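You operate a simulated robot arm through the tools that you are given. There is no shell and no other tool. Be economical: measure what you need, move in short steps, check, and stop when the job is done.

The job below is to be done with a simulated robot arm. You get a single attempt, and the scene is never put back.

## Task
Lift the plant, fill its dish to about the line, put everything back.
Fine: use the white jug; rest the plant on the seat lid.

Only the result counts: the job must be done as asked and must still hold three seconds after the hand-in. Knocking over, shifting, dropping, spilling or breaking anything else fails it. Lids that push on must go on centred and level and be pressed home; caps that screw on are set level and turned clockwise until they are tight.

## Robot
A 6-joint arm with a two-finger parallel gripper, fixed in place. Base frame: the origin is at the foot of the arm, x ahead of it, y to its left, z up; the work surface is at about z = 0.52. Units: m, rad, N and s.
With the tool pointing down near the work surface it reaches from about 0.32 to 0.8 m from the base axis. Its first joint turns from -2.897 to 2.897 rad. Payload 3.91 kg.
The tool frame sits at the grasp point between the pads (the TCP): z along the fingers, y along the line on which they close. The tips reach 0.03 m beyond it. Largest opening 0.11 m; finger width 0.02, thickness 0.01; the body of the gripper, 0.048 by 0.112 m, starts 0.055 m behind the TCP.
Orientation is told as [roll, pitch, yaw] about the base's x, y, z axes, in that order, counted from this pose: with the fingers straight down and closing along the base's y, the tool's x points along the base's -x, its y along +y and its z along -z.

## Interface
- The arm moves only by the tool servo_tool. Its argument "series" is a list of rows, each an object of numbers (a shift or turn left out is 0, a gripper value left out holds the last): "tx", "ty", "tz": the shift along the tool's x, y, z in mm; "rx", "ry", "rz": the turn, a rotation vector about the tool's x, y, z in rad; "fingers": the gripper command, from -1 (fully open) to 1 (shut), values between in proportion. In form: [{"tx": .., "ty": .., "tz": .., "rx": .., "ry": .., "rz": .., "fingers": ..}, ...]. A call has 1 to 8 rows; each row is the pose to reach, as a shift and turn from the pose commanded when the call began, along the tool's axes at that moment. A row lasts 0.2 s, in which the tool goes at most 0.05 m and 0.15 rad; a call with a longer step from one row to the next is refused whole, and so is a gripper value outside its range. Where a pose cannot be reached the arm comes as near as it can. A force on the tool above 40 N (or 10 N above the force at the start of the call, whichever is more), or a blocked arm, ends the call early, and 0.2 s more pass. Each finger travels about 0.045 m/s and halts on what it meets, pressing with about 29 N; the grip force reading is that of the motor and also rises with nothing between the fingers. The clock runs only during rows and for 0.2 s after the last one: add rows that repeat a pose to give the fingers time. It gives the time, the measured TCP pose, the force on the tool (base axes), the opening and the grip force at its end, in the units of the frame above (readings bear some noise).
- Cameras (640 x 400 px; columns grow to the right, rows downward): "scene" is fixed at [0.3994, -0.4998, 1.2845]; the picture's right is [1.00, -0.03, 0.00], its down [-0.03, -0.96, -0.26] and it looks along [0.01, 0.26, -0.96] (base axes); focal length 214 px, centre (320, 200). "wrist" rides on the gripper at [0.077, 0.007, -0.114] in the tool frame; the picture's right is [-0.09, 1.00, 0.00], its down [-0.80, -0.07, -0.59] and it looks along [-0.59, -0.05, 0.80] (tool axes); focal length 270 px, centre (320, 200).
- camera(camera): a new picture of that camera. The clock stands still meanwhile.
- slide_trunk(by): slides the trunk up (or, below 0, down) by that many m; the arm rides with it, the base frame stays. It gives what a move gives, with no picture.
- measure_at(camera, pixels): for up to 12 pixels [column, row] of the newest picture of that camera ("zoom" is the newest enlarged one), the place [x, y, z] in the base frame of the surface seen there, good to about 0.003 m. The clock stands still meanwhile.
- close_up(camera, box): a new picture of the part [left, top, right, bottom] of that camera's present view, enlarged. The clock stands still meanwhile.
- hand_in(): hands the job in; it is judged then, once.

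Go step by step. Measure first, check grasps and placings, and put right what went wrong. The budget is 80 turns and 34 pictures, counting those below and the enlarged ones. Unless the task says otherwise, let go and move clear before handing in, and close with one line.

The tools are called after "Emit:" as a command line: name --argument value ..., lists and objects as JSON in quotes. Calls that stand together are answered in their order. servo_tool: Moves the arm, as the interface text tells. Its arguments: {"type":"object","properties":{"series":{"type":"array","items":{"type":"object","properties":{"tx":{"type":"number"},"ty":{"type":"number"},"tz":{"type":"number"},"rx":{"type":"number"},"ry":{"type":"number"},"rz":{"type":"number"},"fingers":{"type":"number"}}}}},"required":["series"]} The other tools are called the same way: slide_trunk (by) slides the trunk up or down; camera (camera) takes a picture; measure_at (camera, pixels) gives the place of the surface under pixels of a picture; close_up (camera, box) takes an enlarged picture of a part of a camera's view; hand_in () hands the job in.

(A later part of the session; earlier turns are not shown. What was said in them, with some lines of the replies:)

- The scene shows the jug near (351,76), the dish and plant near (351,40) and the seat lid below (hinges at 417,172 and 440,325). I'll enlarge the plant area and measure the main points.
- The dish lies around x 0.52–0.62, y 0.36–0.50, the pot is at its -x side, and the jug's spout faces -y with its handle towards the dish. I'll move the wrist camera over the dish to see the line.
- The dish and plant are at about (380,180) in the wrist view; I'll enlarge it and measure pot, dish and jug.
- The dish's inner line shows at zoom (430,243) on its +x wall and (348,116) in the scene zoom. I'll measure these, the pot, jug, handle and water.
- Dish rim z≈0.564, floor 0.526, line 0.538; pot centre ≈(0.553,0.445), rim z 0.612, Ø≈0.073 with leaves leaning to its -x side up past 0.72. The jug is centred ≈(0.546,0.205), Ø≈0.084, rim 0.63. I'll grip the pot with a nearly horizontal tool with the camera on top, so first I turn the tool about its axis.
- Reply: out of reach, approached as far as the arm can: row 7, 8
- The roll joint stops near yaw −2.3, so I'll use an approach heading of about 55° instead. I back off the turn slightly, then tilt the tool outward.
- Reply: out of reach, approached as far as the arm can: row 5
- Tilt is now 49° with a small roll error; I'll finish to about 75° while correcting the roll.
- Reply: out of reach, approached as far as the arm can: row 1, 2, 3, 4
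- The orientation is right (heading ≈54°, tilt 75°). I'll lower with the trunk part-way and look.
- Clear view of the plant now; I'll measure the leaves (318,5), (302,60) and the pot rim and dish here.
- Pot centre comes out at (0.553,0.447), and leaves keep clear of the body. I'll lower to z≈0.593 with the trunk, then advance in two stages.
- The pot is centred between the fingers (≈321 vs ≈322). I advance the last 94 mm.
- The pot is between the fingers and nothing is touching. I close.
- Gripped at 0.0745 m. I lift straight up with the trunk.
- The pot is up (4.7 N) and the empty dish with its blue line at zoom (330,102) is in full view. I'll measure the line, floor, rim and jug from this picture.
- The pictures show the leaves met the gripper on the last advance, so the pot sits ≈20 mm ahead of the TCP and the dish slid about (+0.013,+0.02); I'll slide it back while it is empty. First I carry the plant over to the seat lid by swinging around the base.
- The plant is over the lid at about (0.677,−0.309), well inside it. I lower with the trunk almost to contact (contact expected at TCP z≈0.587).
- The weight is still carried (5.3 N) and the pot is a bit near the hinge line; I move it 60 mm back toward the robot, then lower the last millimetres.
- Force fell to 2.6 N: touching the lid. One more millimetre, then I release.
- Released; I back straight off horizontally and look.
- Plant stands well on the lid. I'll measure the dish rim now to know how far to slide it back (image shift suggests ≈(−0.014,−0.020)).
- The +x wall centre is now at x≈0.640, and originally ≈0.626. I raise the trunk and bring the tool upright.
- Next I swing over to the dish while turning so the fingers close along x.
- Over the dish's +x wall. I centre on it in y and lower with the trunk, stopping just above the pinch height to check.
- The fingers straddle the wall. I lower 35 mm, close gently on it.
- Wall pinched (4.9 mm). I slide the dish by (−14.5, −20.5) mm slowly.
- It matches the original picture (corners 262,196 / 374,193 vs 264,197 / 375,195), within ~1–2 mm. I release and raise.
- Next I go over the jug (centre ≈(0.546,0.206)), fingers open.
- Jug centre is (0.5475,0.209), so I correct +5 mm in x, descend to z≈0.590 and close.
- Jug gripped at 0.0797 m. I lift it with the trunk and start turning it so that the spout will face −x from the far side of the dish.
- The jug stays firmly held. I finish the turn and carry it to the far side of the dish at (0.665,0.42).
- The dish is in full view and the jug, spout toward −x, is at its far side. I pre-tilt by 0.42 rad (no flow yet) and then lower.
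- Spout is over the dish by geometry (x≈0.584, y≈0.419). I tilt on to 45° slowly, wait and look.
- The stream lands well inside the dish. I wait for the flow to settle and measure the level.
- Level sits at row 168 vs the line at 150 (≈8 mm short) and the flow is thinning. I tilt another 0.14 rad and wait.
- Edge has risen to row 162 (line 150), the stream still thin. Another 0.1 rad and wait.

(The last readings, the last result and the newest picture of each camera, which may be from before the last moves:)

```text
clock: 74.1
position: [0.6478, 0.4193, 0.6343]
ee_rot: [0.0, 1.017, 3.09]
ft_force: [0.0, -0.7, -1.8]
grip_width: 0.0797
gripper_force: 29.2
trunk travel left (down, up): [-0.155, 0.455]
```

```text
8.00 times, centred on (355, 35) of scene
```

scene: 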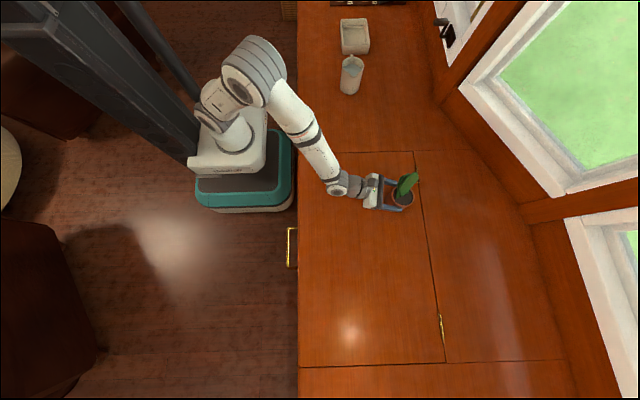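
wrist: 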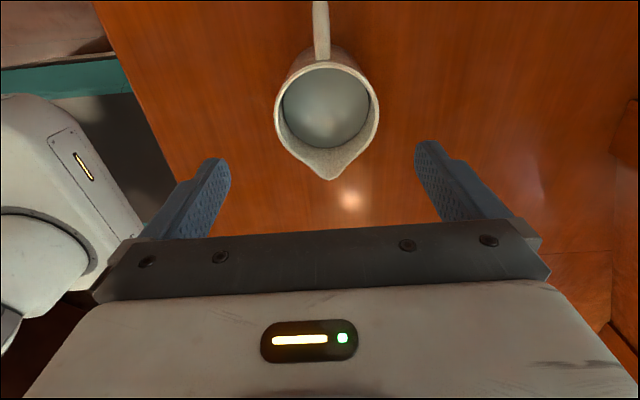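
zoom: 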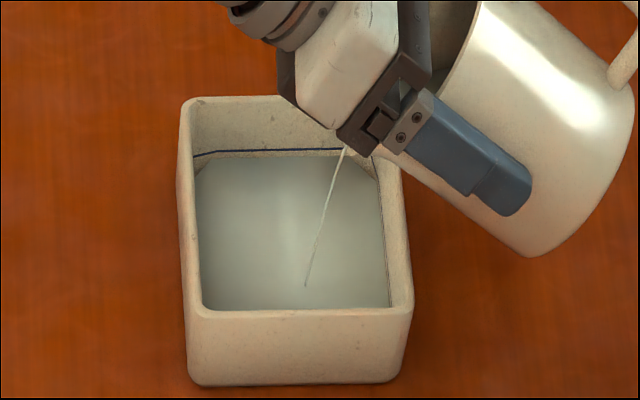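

Edge at row 157, about 3.4 mm to go. Another 0.08 rad and wait.

Emit:
servo_tool --series '[{"ry": 0.04}, {"ry": 0.08}, {"ry": 0.08}, {"ry": 0.08}, {"ry": 0.08}, {"ry": 0.08}, {"ry": 0.08}, {"ry": 0.08}]'

Emit:
servo_tool --series '[{"ry": 0}, {"ry": 0}, {"ry": 0}, {"ry": 0}, {"ry": 0}, {"ry": 0}, {"ry": 0}, {"ry": 0}]'

Emit:
close_up --camera "scene" --box '[330, 10, 380, 60]'

Emit:
measure_at --camera "zoom" --pixels '[[220, 200], [250, 200], [230, 250], [270, 240], [260, 180], [240, 220], [350, 220], [340, 260], [250, 280], [220, 270], [360, 250], [350, 280]]'

```text
clock: 75.9
position: [0.6483, 0.4178, 0.6342]
ee_rot: [0.0, 1.097, 3.088]
ft_force: [0.6, -0.2, -1.6]
grip_width: 0.0799
gripper_force: 28.7
trunk travel left (down, up): [-0.155, 0.455]
```

```text
clock: 77.7
position: [0.6485, 0.4183, 0.6353]
ee_rot: [0.001, 1.096, 3.089]
ft_force: [-0.2, 0.3, -2.8]
grip_width: 0.0795
gripper_force: 28.9
trunk travel left (down, up): [-0.155, 0.455]
```

```text
8.00 times, centred on (355, 35) of scene
```

zoom: 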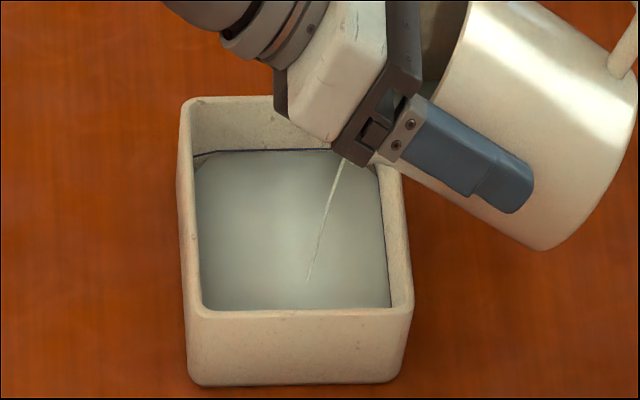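

```text
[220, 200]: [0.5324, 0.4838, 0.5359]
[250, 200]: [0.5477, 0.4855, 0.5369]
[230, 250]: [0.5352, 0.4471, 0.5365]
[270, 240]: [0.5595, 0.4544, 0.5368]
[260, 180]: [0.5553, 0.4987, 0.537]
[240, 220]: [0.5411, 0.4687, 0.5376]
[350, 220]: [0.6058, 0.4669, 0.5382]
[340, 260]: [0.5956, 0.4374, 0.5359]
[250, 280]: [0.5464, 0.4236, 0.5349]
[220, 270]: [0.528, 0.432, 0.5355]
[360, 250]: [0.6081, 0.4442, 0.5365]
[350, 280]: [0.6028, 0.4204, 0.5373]
```

The water edge is now at row 151, practically at the line (level ≈0.537 vs 0.538). I tilt back to stop the flow.

Emit:
servo_tool --series '[{"ry": -0.1}, {"ry": -0.22}, {"ry": -0.35}, {"ry": -0.48}, {"ry": -0.6}, {"ry": -0.7}, {"ry": -0.7}, {"ry": -0.7}]'

Emit:
close_up --camera "scene" --box '[330, 10, 380, 60]'

Emit:
measure_at --camera "zoom" --pixels '[[220, 200], [250, 200], [230, 250], [270, 240], [260, 180], [240, 220], [350, 220], [340, 260], [250, 280], [220, 270], [360, 250], [350, 280]]'

```text
clock: 79.5
position: [0.648, 0.4196, 0.6341]
ee_rot: [-0.001, 0.396, 3.089]
ft_force: [0.6, 0.2, -2.4]
grip_width: 0.0797
gripper_force: 29.6
trunk travel left (down, up): [-0.155, 0.455]
```

```text
8.00 times, centred on (355, 35) of scene
```

zoom: 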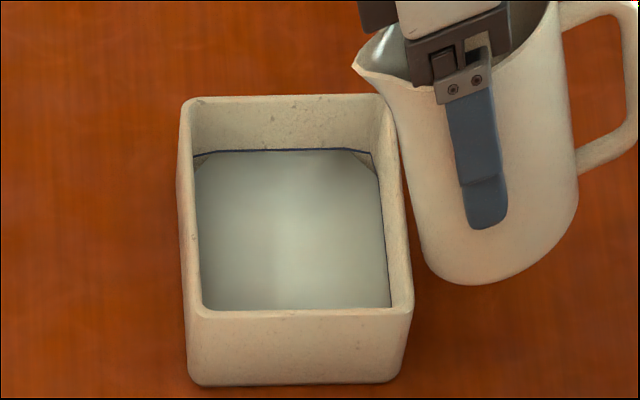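

```text
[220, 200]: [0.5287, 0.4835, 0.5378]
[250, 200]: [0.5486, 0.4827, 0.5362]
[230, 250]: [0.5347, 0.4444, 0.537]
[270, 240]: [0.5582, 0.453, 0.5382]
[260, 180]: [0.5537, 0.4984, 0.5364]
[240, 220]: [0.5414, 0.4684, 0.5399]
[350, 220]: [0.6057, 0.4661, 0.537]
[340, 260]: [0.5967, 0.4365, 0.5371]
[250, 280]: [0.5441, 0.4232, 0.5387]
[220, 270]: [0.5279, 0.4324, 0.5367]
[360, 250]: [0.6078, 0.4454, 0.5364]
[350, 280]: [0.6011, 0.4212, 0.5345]
```

The level now meets the line (0.537–0.538). I raise the jug, set it upright and carry it back toward its place.

Emit:
slide_trunk --by 0.106

Emit:
servo_tool --series '[{"ry": -0.1}, {"ry": -0.2}, {"ry": -0.3}, {"ry": -0.396}, {"ry": -0.396}]'

Emit:
servo_tool --series '[{"tx": -11, "ty": 27}, {"tx": -22, "ty": 54}, {"tx": -33, "ty": 81}, {"tx": -44, "ty": 108}, {"tx": -55, "ty": 135}, {"tx": -66, "ty": 162}, {"tx": -77, "ty": 189}, {"tx": -88, "ty": 215}]'

Emit:
servo_tool --series '[{"rz": 0.15}, {"rz": 0.3}, {"rz": 0.45}, {"rz": 0.6}, {"rz": 0.75}, {"rz": 0.9}, {"rz": 1.05}, {"rz": 1.2}]'

Emit:
servo_tool --series '[{"rz": 0.15}, {"rz": 0.3}, {"rz": 0.45}, {"rz": 0.6}, {"rz": 0.75}, {"rz": 0.9}, {"rz": 1.05}, {"rz": 1.2}]'

Emit:
servo_tool --series '[{"rz": 0.15}, {"rz": 0.3}, {"rz": 0.45}, {"rz": 0.6}, {"rz": 0.75}, {"rz": 0.9}, {"rz": 1.05}, {"rz": 1.2}]'

```text
clock: 80.8
position: [0.6487, 0.4183, 0.7407]
ee_rot: [-0.001, 0.396, 3.09]
ft_force: [0.0, 0.4, -2.0]
grip_width: 0.0796
gripper_force: 29.2
trunk travel left (down, up): [-0.261, 0.349]
```

```text
clock: 82.0
position: [0.6486, 0.4187, 0.7407]
ee_rot: [0.001, 0.001, 3.09]
ft_force: [0.5, -0.5, -2.8]
grip_width: 0.0795
gripper_force: 29.1
trunk travel left (down, up): [-0.261, 0.349]
```

```text
clock: 83.8
position: [0.5494, 0.2083, 0.7397]
ee_rot: [-0.001, 0.001, 3.09]
ft_force: [1.0, 0.5, -2.1]
grip_width: 0.0797
gripper_force: 28.8
trunk travel left (down, up): [-0.261, 0.349]
```

```text
clock: 85.7
position: [0.549, 0.2088, 0.7417]
ee_rot: [-0.002, 0.0, 1.887]
ft_force: [-0.4, -0.5, -1.5]
grip_width: 0.0794
gripper_force: 29.0
trunk travel left (down, up): [-0.261, 0.349]
```

```text
clock: 87.5
position: [0.5493, 0.2095, 0.7421]
ee_rot: [-0.001, -0.002, 0.687]
ft_force: [0.2, -0.2, -2.1]
grip_width: 0.0797
gripper_force: 29.0
trunk travel left (down, up): [-0.261, 0.349]
```

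```text
clock: 89.2
position: [0.5494, 0.2087, 0.7402]
ee_rot: [0.0, 0.0, -0.515]
ft_force: [0.2, -0.1, -1.1]
grip_width: 0.0796
gripper_force: 28.9
trunk travel left (down, up): [-0.261, 0.349]
```

I finish the turn and lower to just above the table.

Emit:
servo_tool --series '[{"rz": 0.14}, {"rz": 0.28}, {"rz": 0.42}, {"rz": 0.56}, {"rz": 0.7}, {"rz": 0.84}, {"rz": 0.98}, {"rz": 1.056}]'

Emit:
slide_trunk --by -0.146

```text
clock: 91.0
position: [0.5497, 0.2089, 0.7406]
ee_rot: [0.002, 0.002, -1.569]
ft_force: [0.1, 0.2, -2.0]
grip_width: 0.0798
gripper_force: 29.1
trunk travel left (down, up): [-0.261, 0.349]
```

```text
clock: 92.8
position: [0.5483, 0.2091, 0.5946]
ee_rot: [0.002, 0.0, -1.568]
ft_force: [0.5, -0.1, -3.1]
grip_width: 0.0794
gripper_force: 29.2
trunk travel left (down, up): [-0.115, 0.495]
```

Emit:
servo_tool --series '[{"tz": 1.5}, {"tz": 3}, {"tz": 3.6}, {"tz": 3.6}]'

```text
clock: 93.8
position: [0.5481, 0.2091, 0.5918]
ee_rot: [0.0, 0.0, -1.566]
ft_force: [0.5, 0.0, 7.1]
grip_width: 0.0799
gripper_force: 28.8
trunk travel left (down, up): [-0.115, 0.495]
```

Contact is felt (+7 N), so the jug stands. I release and rise.

Emit:
servo_tool --series '[{"tz": -0.6}, {"tz": -0.6, "fingers": 0}, {"tz": -0.6, "fingers": -1}, {"tz": -0.6, "fingers": -1}, {"tz": -0.6, "fingers": -1}, {"tz": -45}, {"tz": -90}, {"tz": -135}]'

Emit:
close_up --camera "scene" --box '[325, 0, 381, 100]'

```text
clock: 95.6
position: [0.5471, 0.2095, 0.7272]
ee_rot: [0.0, 0.001, -1.567]
ft_force: [-0.5, 0.0, 0.0]
grip_width: 0.1098
gripper_force: 0.1
trunk travel left (down, up): [-0.115, 0.495]
```

```text
4.00 times, centred on (353, 50) of scene
```

zoom: 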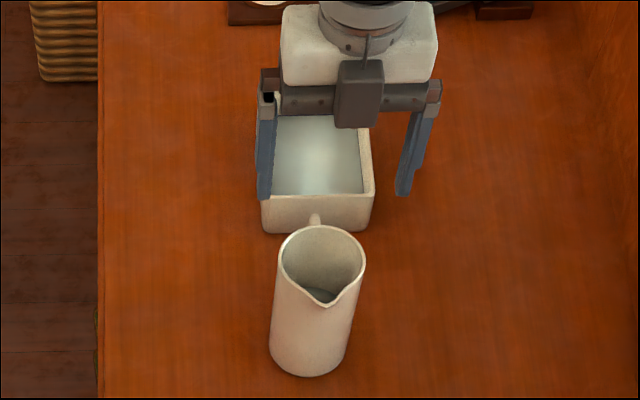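

Jug is back where it stood and the dish still looks right. Now back to the plant by the reverse route: raise, swing over, turn.

Emit:
slide_trunk --by 0.2

Emit:
servo_tool --series '[{"tx": -48, "ty": -7.6, "tz": 4, "rz": 0.07}, {"tx": -96, "ty": -15.2, "tz": 8, "rz": 0.14}, {"tx": -144, "ty": -22.9, "tz": 12, "rz": 0.21}, {"tx": -192, "ty": -30.5, "tz": 16, "rz": 0.28}, {"tx": -240, "ty": -38, "tz": 20, "rz": 0.35}, {"tx": -288, "ty": -45.7, "tz": 24, "rz": 0.42}, {"tx": -336, "ty": -53.3, "tz": 28, "rz": 0.49}, {"tx": -384, "ty": -61, "tz": 32, "rz": 0.56}]'

Emit:
servo_tool --series '[{"tx": -12, "ty": 5, "tz": 1, "rz": 0.149}, {"tx": -24, "ty": 10, "tz": 2, "rz": 0.298}, {"tx": -36, "ty": 15, "tz": 3, "rz": 0.447}, {"tx": -48, "ty": 20, "tz": 4, "rz": 0.596}, {"tx": -60, "ty": 25, "tz": 5, "rz": 0.745}, {"tx": -72, "ty": 30, "tz": 6, "rz": 0.894}, {"tx": -84, "ty": 35, "tz": 7, "rz": 1.043}, {"tx": -93, "ty": 39, "tz": 8, "rz": 1.192}]'

Emit:
servo_tool --series '[{"ry": 0.148}, {"ry": 0.296}, {"ry": 0.444}, {"ry": 0.592}, {"ry": 0.74}, {"ry": 0.888}, {"ry": 1.036}, {"ry": 1.184}]'

```text
clock: 97.7
position: [0.5474, 0.2092, 0.9263]
ee_rot: [0.001, -0.001, -1.568]
ft_force: [0.7, -1.3, 0.6]
grip_width: 0.1101
gripper_force: 0.0
trunk travel left (down, up): [-0.315, 0.295]
```

```text
clock: 99.5
position: [0.488, -0.1729, 0.8952]
ee_rot: [0.0, 0.0, -2.128]
ft_force: [-0.4, 0.1, 0.0]
grip_width: 0.11
gripper_force: 0.1
trunk travel left (down, up): [-0.315, 0.295]
```

```text
clock: 101.3
position: [0.4708, -0.2751, 0.8867]
ee_rot: [0.0, 0.001, 2.962]
ft_force: [-0.7, 0.6, -0.1]
grip_width: 0.1101
gripper_force: 0.0
trunk travel left (down, up): [-0.315, 0.295]
```

```text
clock: 103.1
position: [0.4717, -0.2754, 0.8859]
ee_rot: [0.001, 1.187, 2.962]
ft_force: [-1.0, 0.2, -0.6]
grip_width: 0.1101
gripper_force: 0.0
trunk travel left (down, up): [-0.315, 0.295]
```

I complete the tilt and lower to the plant's grasp height, then look.

Emit:
servo_tool --series '[{"ry": 0.123}, {"ry": 0.123}]'

Emit:
slide_trunk --by -0.3

Emit:
camera --camera "wrist"

Emit:
measure_at --camera "wrist" --pixels '[[268, 40], [355, 40], [312, 50], [345, 17], [290, 110], [345, 110], [320, 139], [310, 90]]'

```text
clock: 103.7
position: [0.4716, -0.2739, 0.8839]
ee_rot: [-0.001, 1.31, 2.961]
ft_force: [0.0, -0.1, 0.1]
grip_width: 0.1097
gripper_force: 0.0
trunk travel left (down, up): [-0.315, 0.295]
```

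```text
clock: 106.7
position: [0.4715, -0.2739, 0.5865]
ee_rot: [-0.002, 1.309, 2.963]
ft_force: [0.1, -0.1, 0.0]
grip_width: 0.11
gripper_force: 0.1
trunk travel left (down, up): [-0.015, 0.595]
```

```text
5 pictures are left
```

wrist: 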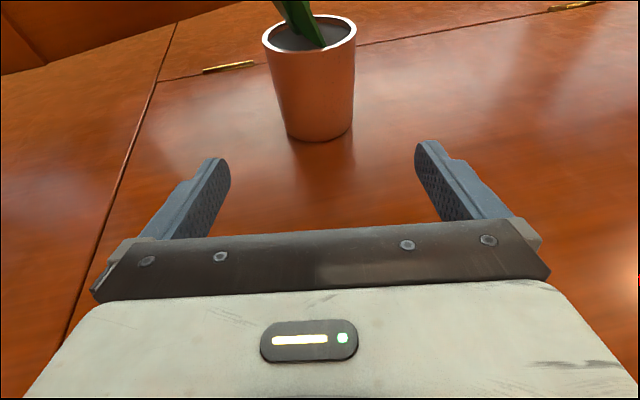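

```text
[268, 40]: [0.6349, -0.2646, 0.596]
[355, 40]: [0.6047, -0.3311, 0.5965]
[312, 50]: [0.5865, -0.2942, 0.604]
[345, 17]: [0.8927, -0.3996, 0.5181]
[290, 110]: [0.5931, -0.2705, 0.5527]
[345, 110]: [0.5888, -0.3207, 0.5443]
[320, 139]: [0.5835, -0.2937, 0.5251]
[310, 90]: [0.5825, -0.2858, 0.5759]
```

The plant is as left, centred ahead. I advance 126 mm to the same grip as before and close.

Emit:
servo_tool --series '[{"tx": 9.5, "ty": -2.8, "tz": 37}, {"tx": 19.5, "ty": -2.8, "tz": 76}, {"tx": 27, "ty": -2.8, "tz": 104}, {"tx": 31.6, "ty": -2.8, "tz": 122}, {"tx": 31.6, "ty": -2.8, "tz": 122}]'

Emit:
servo_tool --series '[{"fingers": -0.4}, {"fingers": 0.2}, {"fingers": 1}, {"fingers": 1}, {"fingers": 1}, {"fingers": 1}]'

Emit:
camera --camera "wrist"

```text
clock: 107.9
position: [0.5947, -0.2957, 0.5844]
ee_rot: [-0.003, 1.308, 2.963]
ft_force: [0.2, 0.6, -0.6]
grip_width: 0.11
gripper_force: 0.1
trunk travel left (down, up): [-0.015, 0.595]
```

```text
clock: 109.3
position: [0.5949, -0.2955, 0.5841]
ee_rot: [-0.002, 1.309, 2.964]
ft_force: [1.0, 1.9, 0.4]
grip_width: 0.0743
gripper_force: 28.6
trunk travel left (down, up): [-0.015, 0.595]
```

```text
4 pictures are left
```

wrist: 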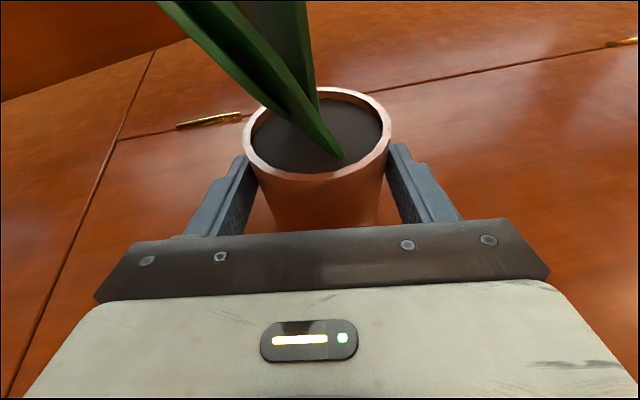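

Same grip again (rim at rows 88–180, ≈22 mm ahead of the TCP, 0.0743 m). I lift and swing back to the dish.

Emit:
slide_trunk --by 0.2

Emit:
servo_tool --series '[{"tx": 2.9, "ty": -44.7, "tz": 11, "rx": 0.0671, "rz": -0.018}, {"tx": 5.1, "ty": -90.1, "tz": 18.9, "rx": 0.1343, "rz": -0.0359}, {"tx": 6.4, "ty": -136, "tz": 23.9, "rx": 0.2014, "rz": -0.0539}, {"tx": 6.9, "ty": -182.2, "tz": 25.6, "rx": 0.2685, "rz": -0.0719}, {"tx": 6.5, "ty": -228.3, "tz": 24.2, "rx": 0.3357, "rz": -0.0898}, {"tx": 5.3, "ty": -274.2, "tz": 19.9, "rx": 0.4028, "rz": -0.1078}, {"tx": 3.3, "ty": -319.7, "tz": 12.4, "rx": 0.47, "rz": -0.1258}, {"tx": 0.5, "ty": -364.6, "tz": 1.9, "rx": 0.5371, "rz": -0.1437}]'

Emit:
servo_tool --series '[{"tx": 2.9, "ty": -44.7, "tz": 11, "rx": 0.0671, "rz": -0.018}, {"tx": 5.1, "ty": -90.1, "tz": 18.9, "rx": 0.1343, "rz": -0.0359}, {"tx": 6.4, "ty": -136, "tz": 23.9, "rx": 0.2014, "rz": -0.0539}, {"tx": 6.9, "ty": -182.2, "tz": 25.6, "rx": 0.2685, "rz": -0.0719}, {"tx": 6.5, "ty": -228.3, "tz": 24.2, "rx": 0.3357, "rz": -0.0898}, {"tx": 5.3, "ty": -274.2, "tz": 19.9, "rx": 0.4028, "rz": -0.1078}, {"tx": 3.3, "ty": -319.7, "tz": 12.4, "rx": 0.47, "rz": -0.1258}, {"tx": 0.5, "ty": -364.6, "tz": 1.9, "rx": 0.5371, "rz": -0.1437}]'

```text
clock: 111.5
position: [0.5949, -0.294, 0.7837]
ee_rot: [-0.002, 1.306, 2.961]
ft_force: [-0.2, -0.7, -5.1]
grip_width: 0.0742
gripper_force: 29.1
trunk travel left (down, up): [-0.215, 0.395]
```

```text
clock: 113.3
position: [0.6626, 0.0651, 0.7877]
ee_rot: [-0.002, 1.31, -2.765]
ft_force: [0.2, -0.8, -4.5]
grip_width: 0.0745
gripper_force: 28.4
trunk travel left (down, up): [-0.215, 0.395]
```

```text
clock: 115.1
position: [0.5275, 0.4012, 0.7842]
ee_rot: [-0.007, 1.31, -2.213]
ft_force: [0.6, 0.2, -5.6]
grip_width: 0.0742
gripper_force: 28.9
trunk travel left (down, up): [-0.215, 0.395]
```

I make the final lateral correction above the dish, lower most of the way and check the position.

Emit:
servo_tool --series '[{"tx": 7.6, "ty": -7.1, "tz": 28.5}, {"tx": 7.6, "ty": -7.1, "tz": 28.5}]'

Emit:
slide_trunk --by -0.165

Emit:
close_up --camera "scene" --box '[325, 0, 381, 100]'

Emit:
measure_at --camera "zoom" --pixels '[[310, 60], [274, 85], [342, 85], [310, 95], [372, 195], [264, 197], [300, 190], [340, 180], [300, 150], [330, 160], [280, 150], [315, 80]]'

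```text
clock: 115.7
position: [0.5415, 0.4301, 0.7852]
ee_rot: [-0.004, 1.308, -2.213]
ft_force: [0.3, 0.2, -5.0]
grip_width: 0.0743
gripper_force: 28.8
trunk travel left (down, up): [-0.215, 0.395]
```

```text
clock: 117.6
position: [0.5425, 0.43, 0.6196]
ee_rot: [-0.005, 1.308, -2.213]
ft_force: [-0.5, 0.2, -5.7]
grip_width: 0.0743
gripper_force: 29.4
trunk travel left (down, up): [-0.05, 0.56]
```

```text
4.00 times, centred on (353, 50) of scene
```

zoom: 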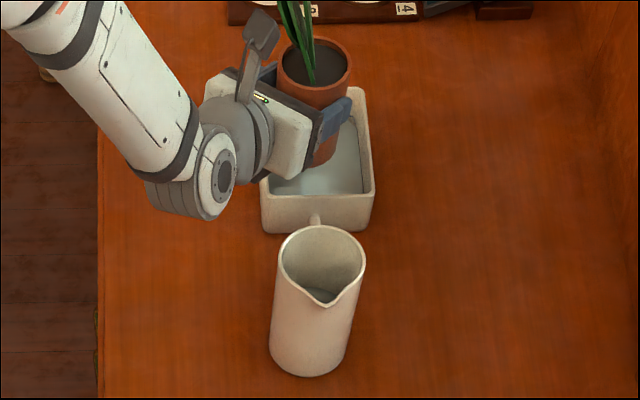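

```text
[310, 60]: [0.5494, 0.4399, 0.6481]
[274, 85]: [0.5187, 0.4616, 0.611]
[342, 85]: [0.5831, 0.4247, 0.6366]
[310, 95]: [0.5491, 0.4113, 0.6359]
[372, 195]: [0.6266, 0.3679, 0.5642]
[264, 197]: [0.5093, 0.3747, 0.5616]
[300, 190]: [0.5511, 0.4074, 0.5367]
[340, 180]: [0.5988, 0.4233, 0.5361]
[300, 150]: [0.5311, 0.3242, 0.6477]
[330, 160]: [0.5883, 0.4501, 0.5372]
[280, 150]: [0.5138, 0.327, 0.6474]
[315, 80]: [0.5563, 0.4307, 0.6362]
```

The pot is about 3 mm too far in +x; I correct, then lower to just above the dish floor.

Emit:
servo_tool --series '[{"tx": -0.7, "ty": -1.8, "tz": -2.5}, {"tx": -0.7, "ty": -1.8, "tz": -2.5}]'

Emit:
slide_trunk --by -0.025

Emit:
servo_tool --series '[{"tx": -1, "tz": 0.3}, {"tx": -2, "tz": 0.5}, {"tx": -2, "tz": 0.5}]'

```text
clock: 118.2
position: [0.5387, 0.4288, 0.6204]
ee_rot: [-0.004, 1.31, -2.211]
ft_force: [0.2, 0.4, -4.4]
grip_width: 0.0745
gripper_force: 29.3
trunk travel left (down, up): [-0.05, 0.56]
```

```text
clock: 118.9
position: [0.5397, 0.4287, 0.5955]
ee_rot: [-0.005, 1.309, -2.214]
ft_force: [-0.5, 0.7, -5.2]
grip_width: 0.0745
gripper_force: 29.5
trunk travel left (down, up): [-0.025, 0.585]
```

```text
clock: 119.7
position: [0.5392, 0.4301, 0.594]
ee_rot: [-0.005, 1.309, -2.213]
ft_force: [-0.1, -0.2, -3.2]
grip_width: 0.0744
gripper_force: 28.7
trunk travel left (down, up): [-0.025, 0.585]
```

Emit:
servo_tool --series '[{"tx": -1, "tz": 0.3}, {"tx": -2, "tz": 0.5}, {"tx": -2, "tz": 0.5}]'

```text
clock: 120.5
position: [0.5382, 0.4279, 0.5927]
ee_rot: [-0.001, 1.312, -2.208]
ft_force: [-1.4, 2.7, 7.1]
grip_width: 0.0743
gripper_force: 28.8
trunk travel left (down, up): [-0.025, 0.585]
```

Contact with the dish floor (+7 N) at z 0.593. I ease up slightly, release and back straight off.

Emit:
servo_tool --series '[{"tx": 0.7, "tz": -0.2}, {"tx": 0.7, "tz": -0.2, "fingers": 0.2}, {"tx": 0.7, "tz": -0.2, "fingers": -0.5}, {"tx": 0.7, "tz": -0.2, "fingers": -1}, {"tx": 0.7, "tz": -0.2, "fingers": -1}, {"tx": 0.7, "tz": -0.2, "fingers": -1}]'

Emit:
servo_tool --series '[{"tx": -10, "tz": -38}, {"tx": -22, "tz": -82}, {"tx": -33.7, "tz": -126}]'

Emit:
slide_trunk --by 0.3

Emit:
close_up --camera "scene" --box '[325, 0, 381, 100]'

```text
clock: 121.9
position: [0.5387, 0.429, 0.5925]
ee_rot: [-0.003, 1.311, -2.211]
ft_force: [2.2, 0.9, 10.0]
grip_width: 0.1099
gripper_force: 0.0
trunk travel left (down, up): [-0.025, 0.585]
```

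```text
clock: 122.7
position: [0.4606, 0.3237, 0.5931]
ee_rot: [-0.007, 1.31, -2.212]
ft_force: [0.6, 0.5, -0.6]
grip_width: 0.1097
gripper_force: 0.0
trunk travel left (down, up): [-0.025, 0.585]
```

```text
clock: 125.7
position: [0.4612, 0.3257, 0.8921]
ee_rot: [-0.004, 1.31, -2.212]
ft_force: [0.0, 0.1, -0.5]
grip_width: 0.1099
gripper_force: 0.0
trunk travel left (down, up): [-0.325, 0.285]
```

```text
4.00 times, centred on (353, 50) of scene
```

zoom: 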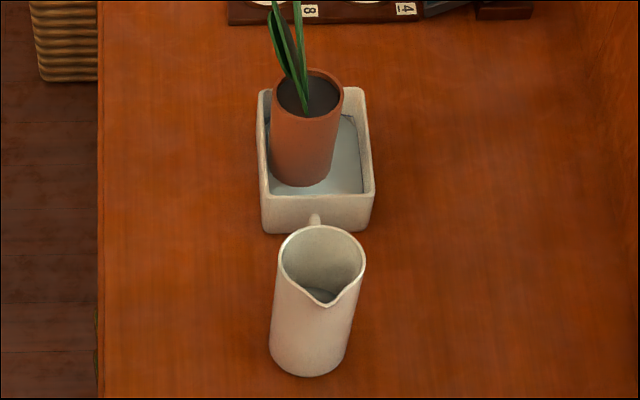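

The picture matches the start: pot rim at (274–343, 95), dish corners (262,196)/(374,194), jug in place, water at the line, and the arm is clear. I hand in.

Emit:
hand_in

```text
The job is handed in.
```

The dish is filled to about the line from the white jug. The plant, dish and jug are back where they stood to within about 2 mm. The dish was knocked about 25 mm while I was gripping the pot, so I slid it back before pouring.
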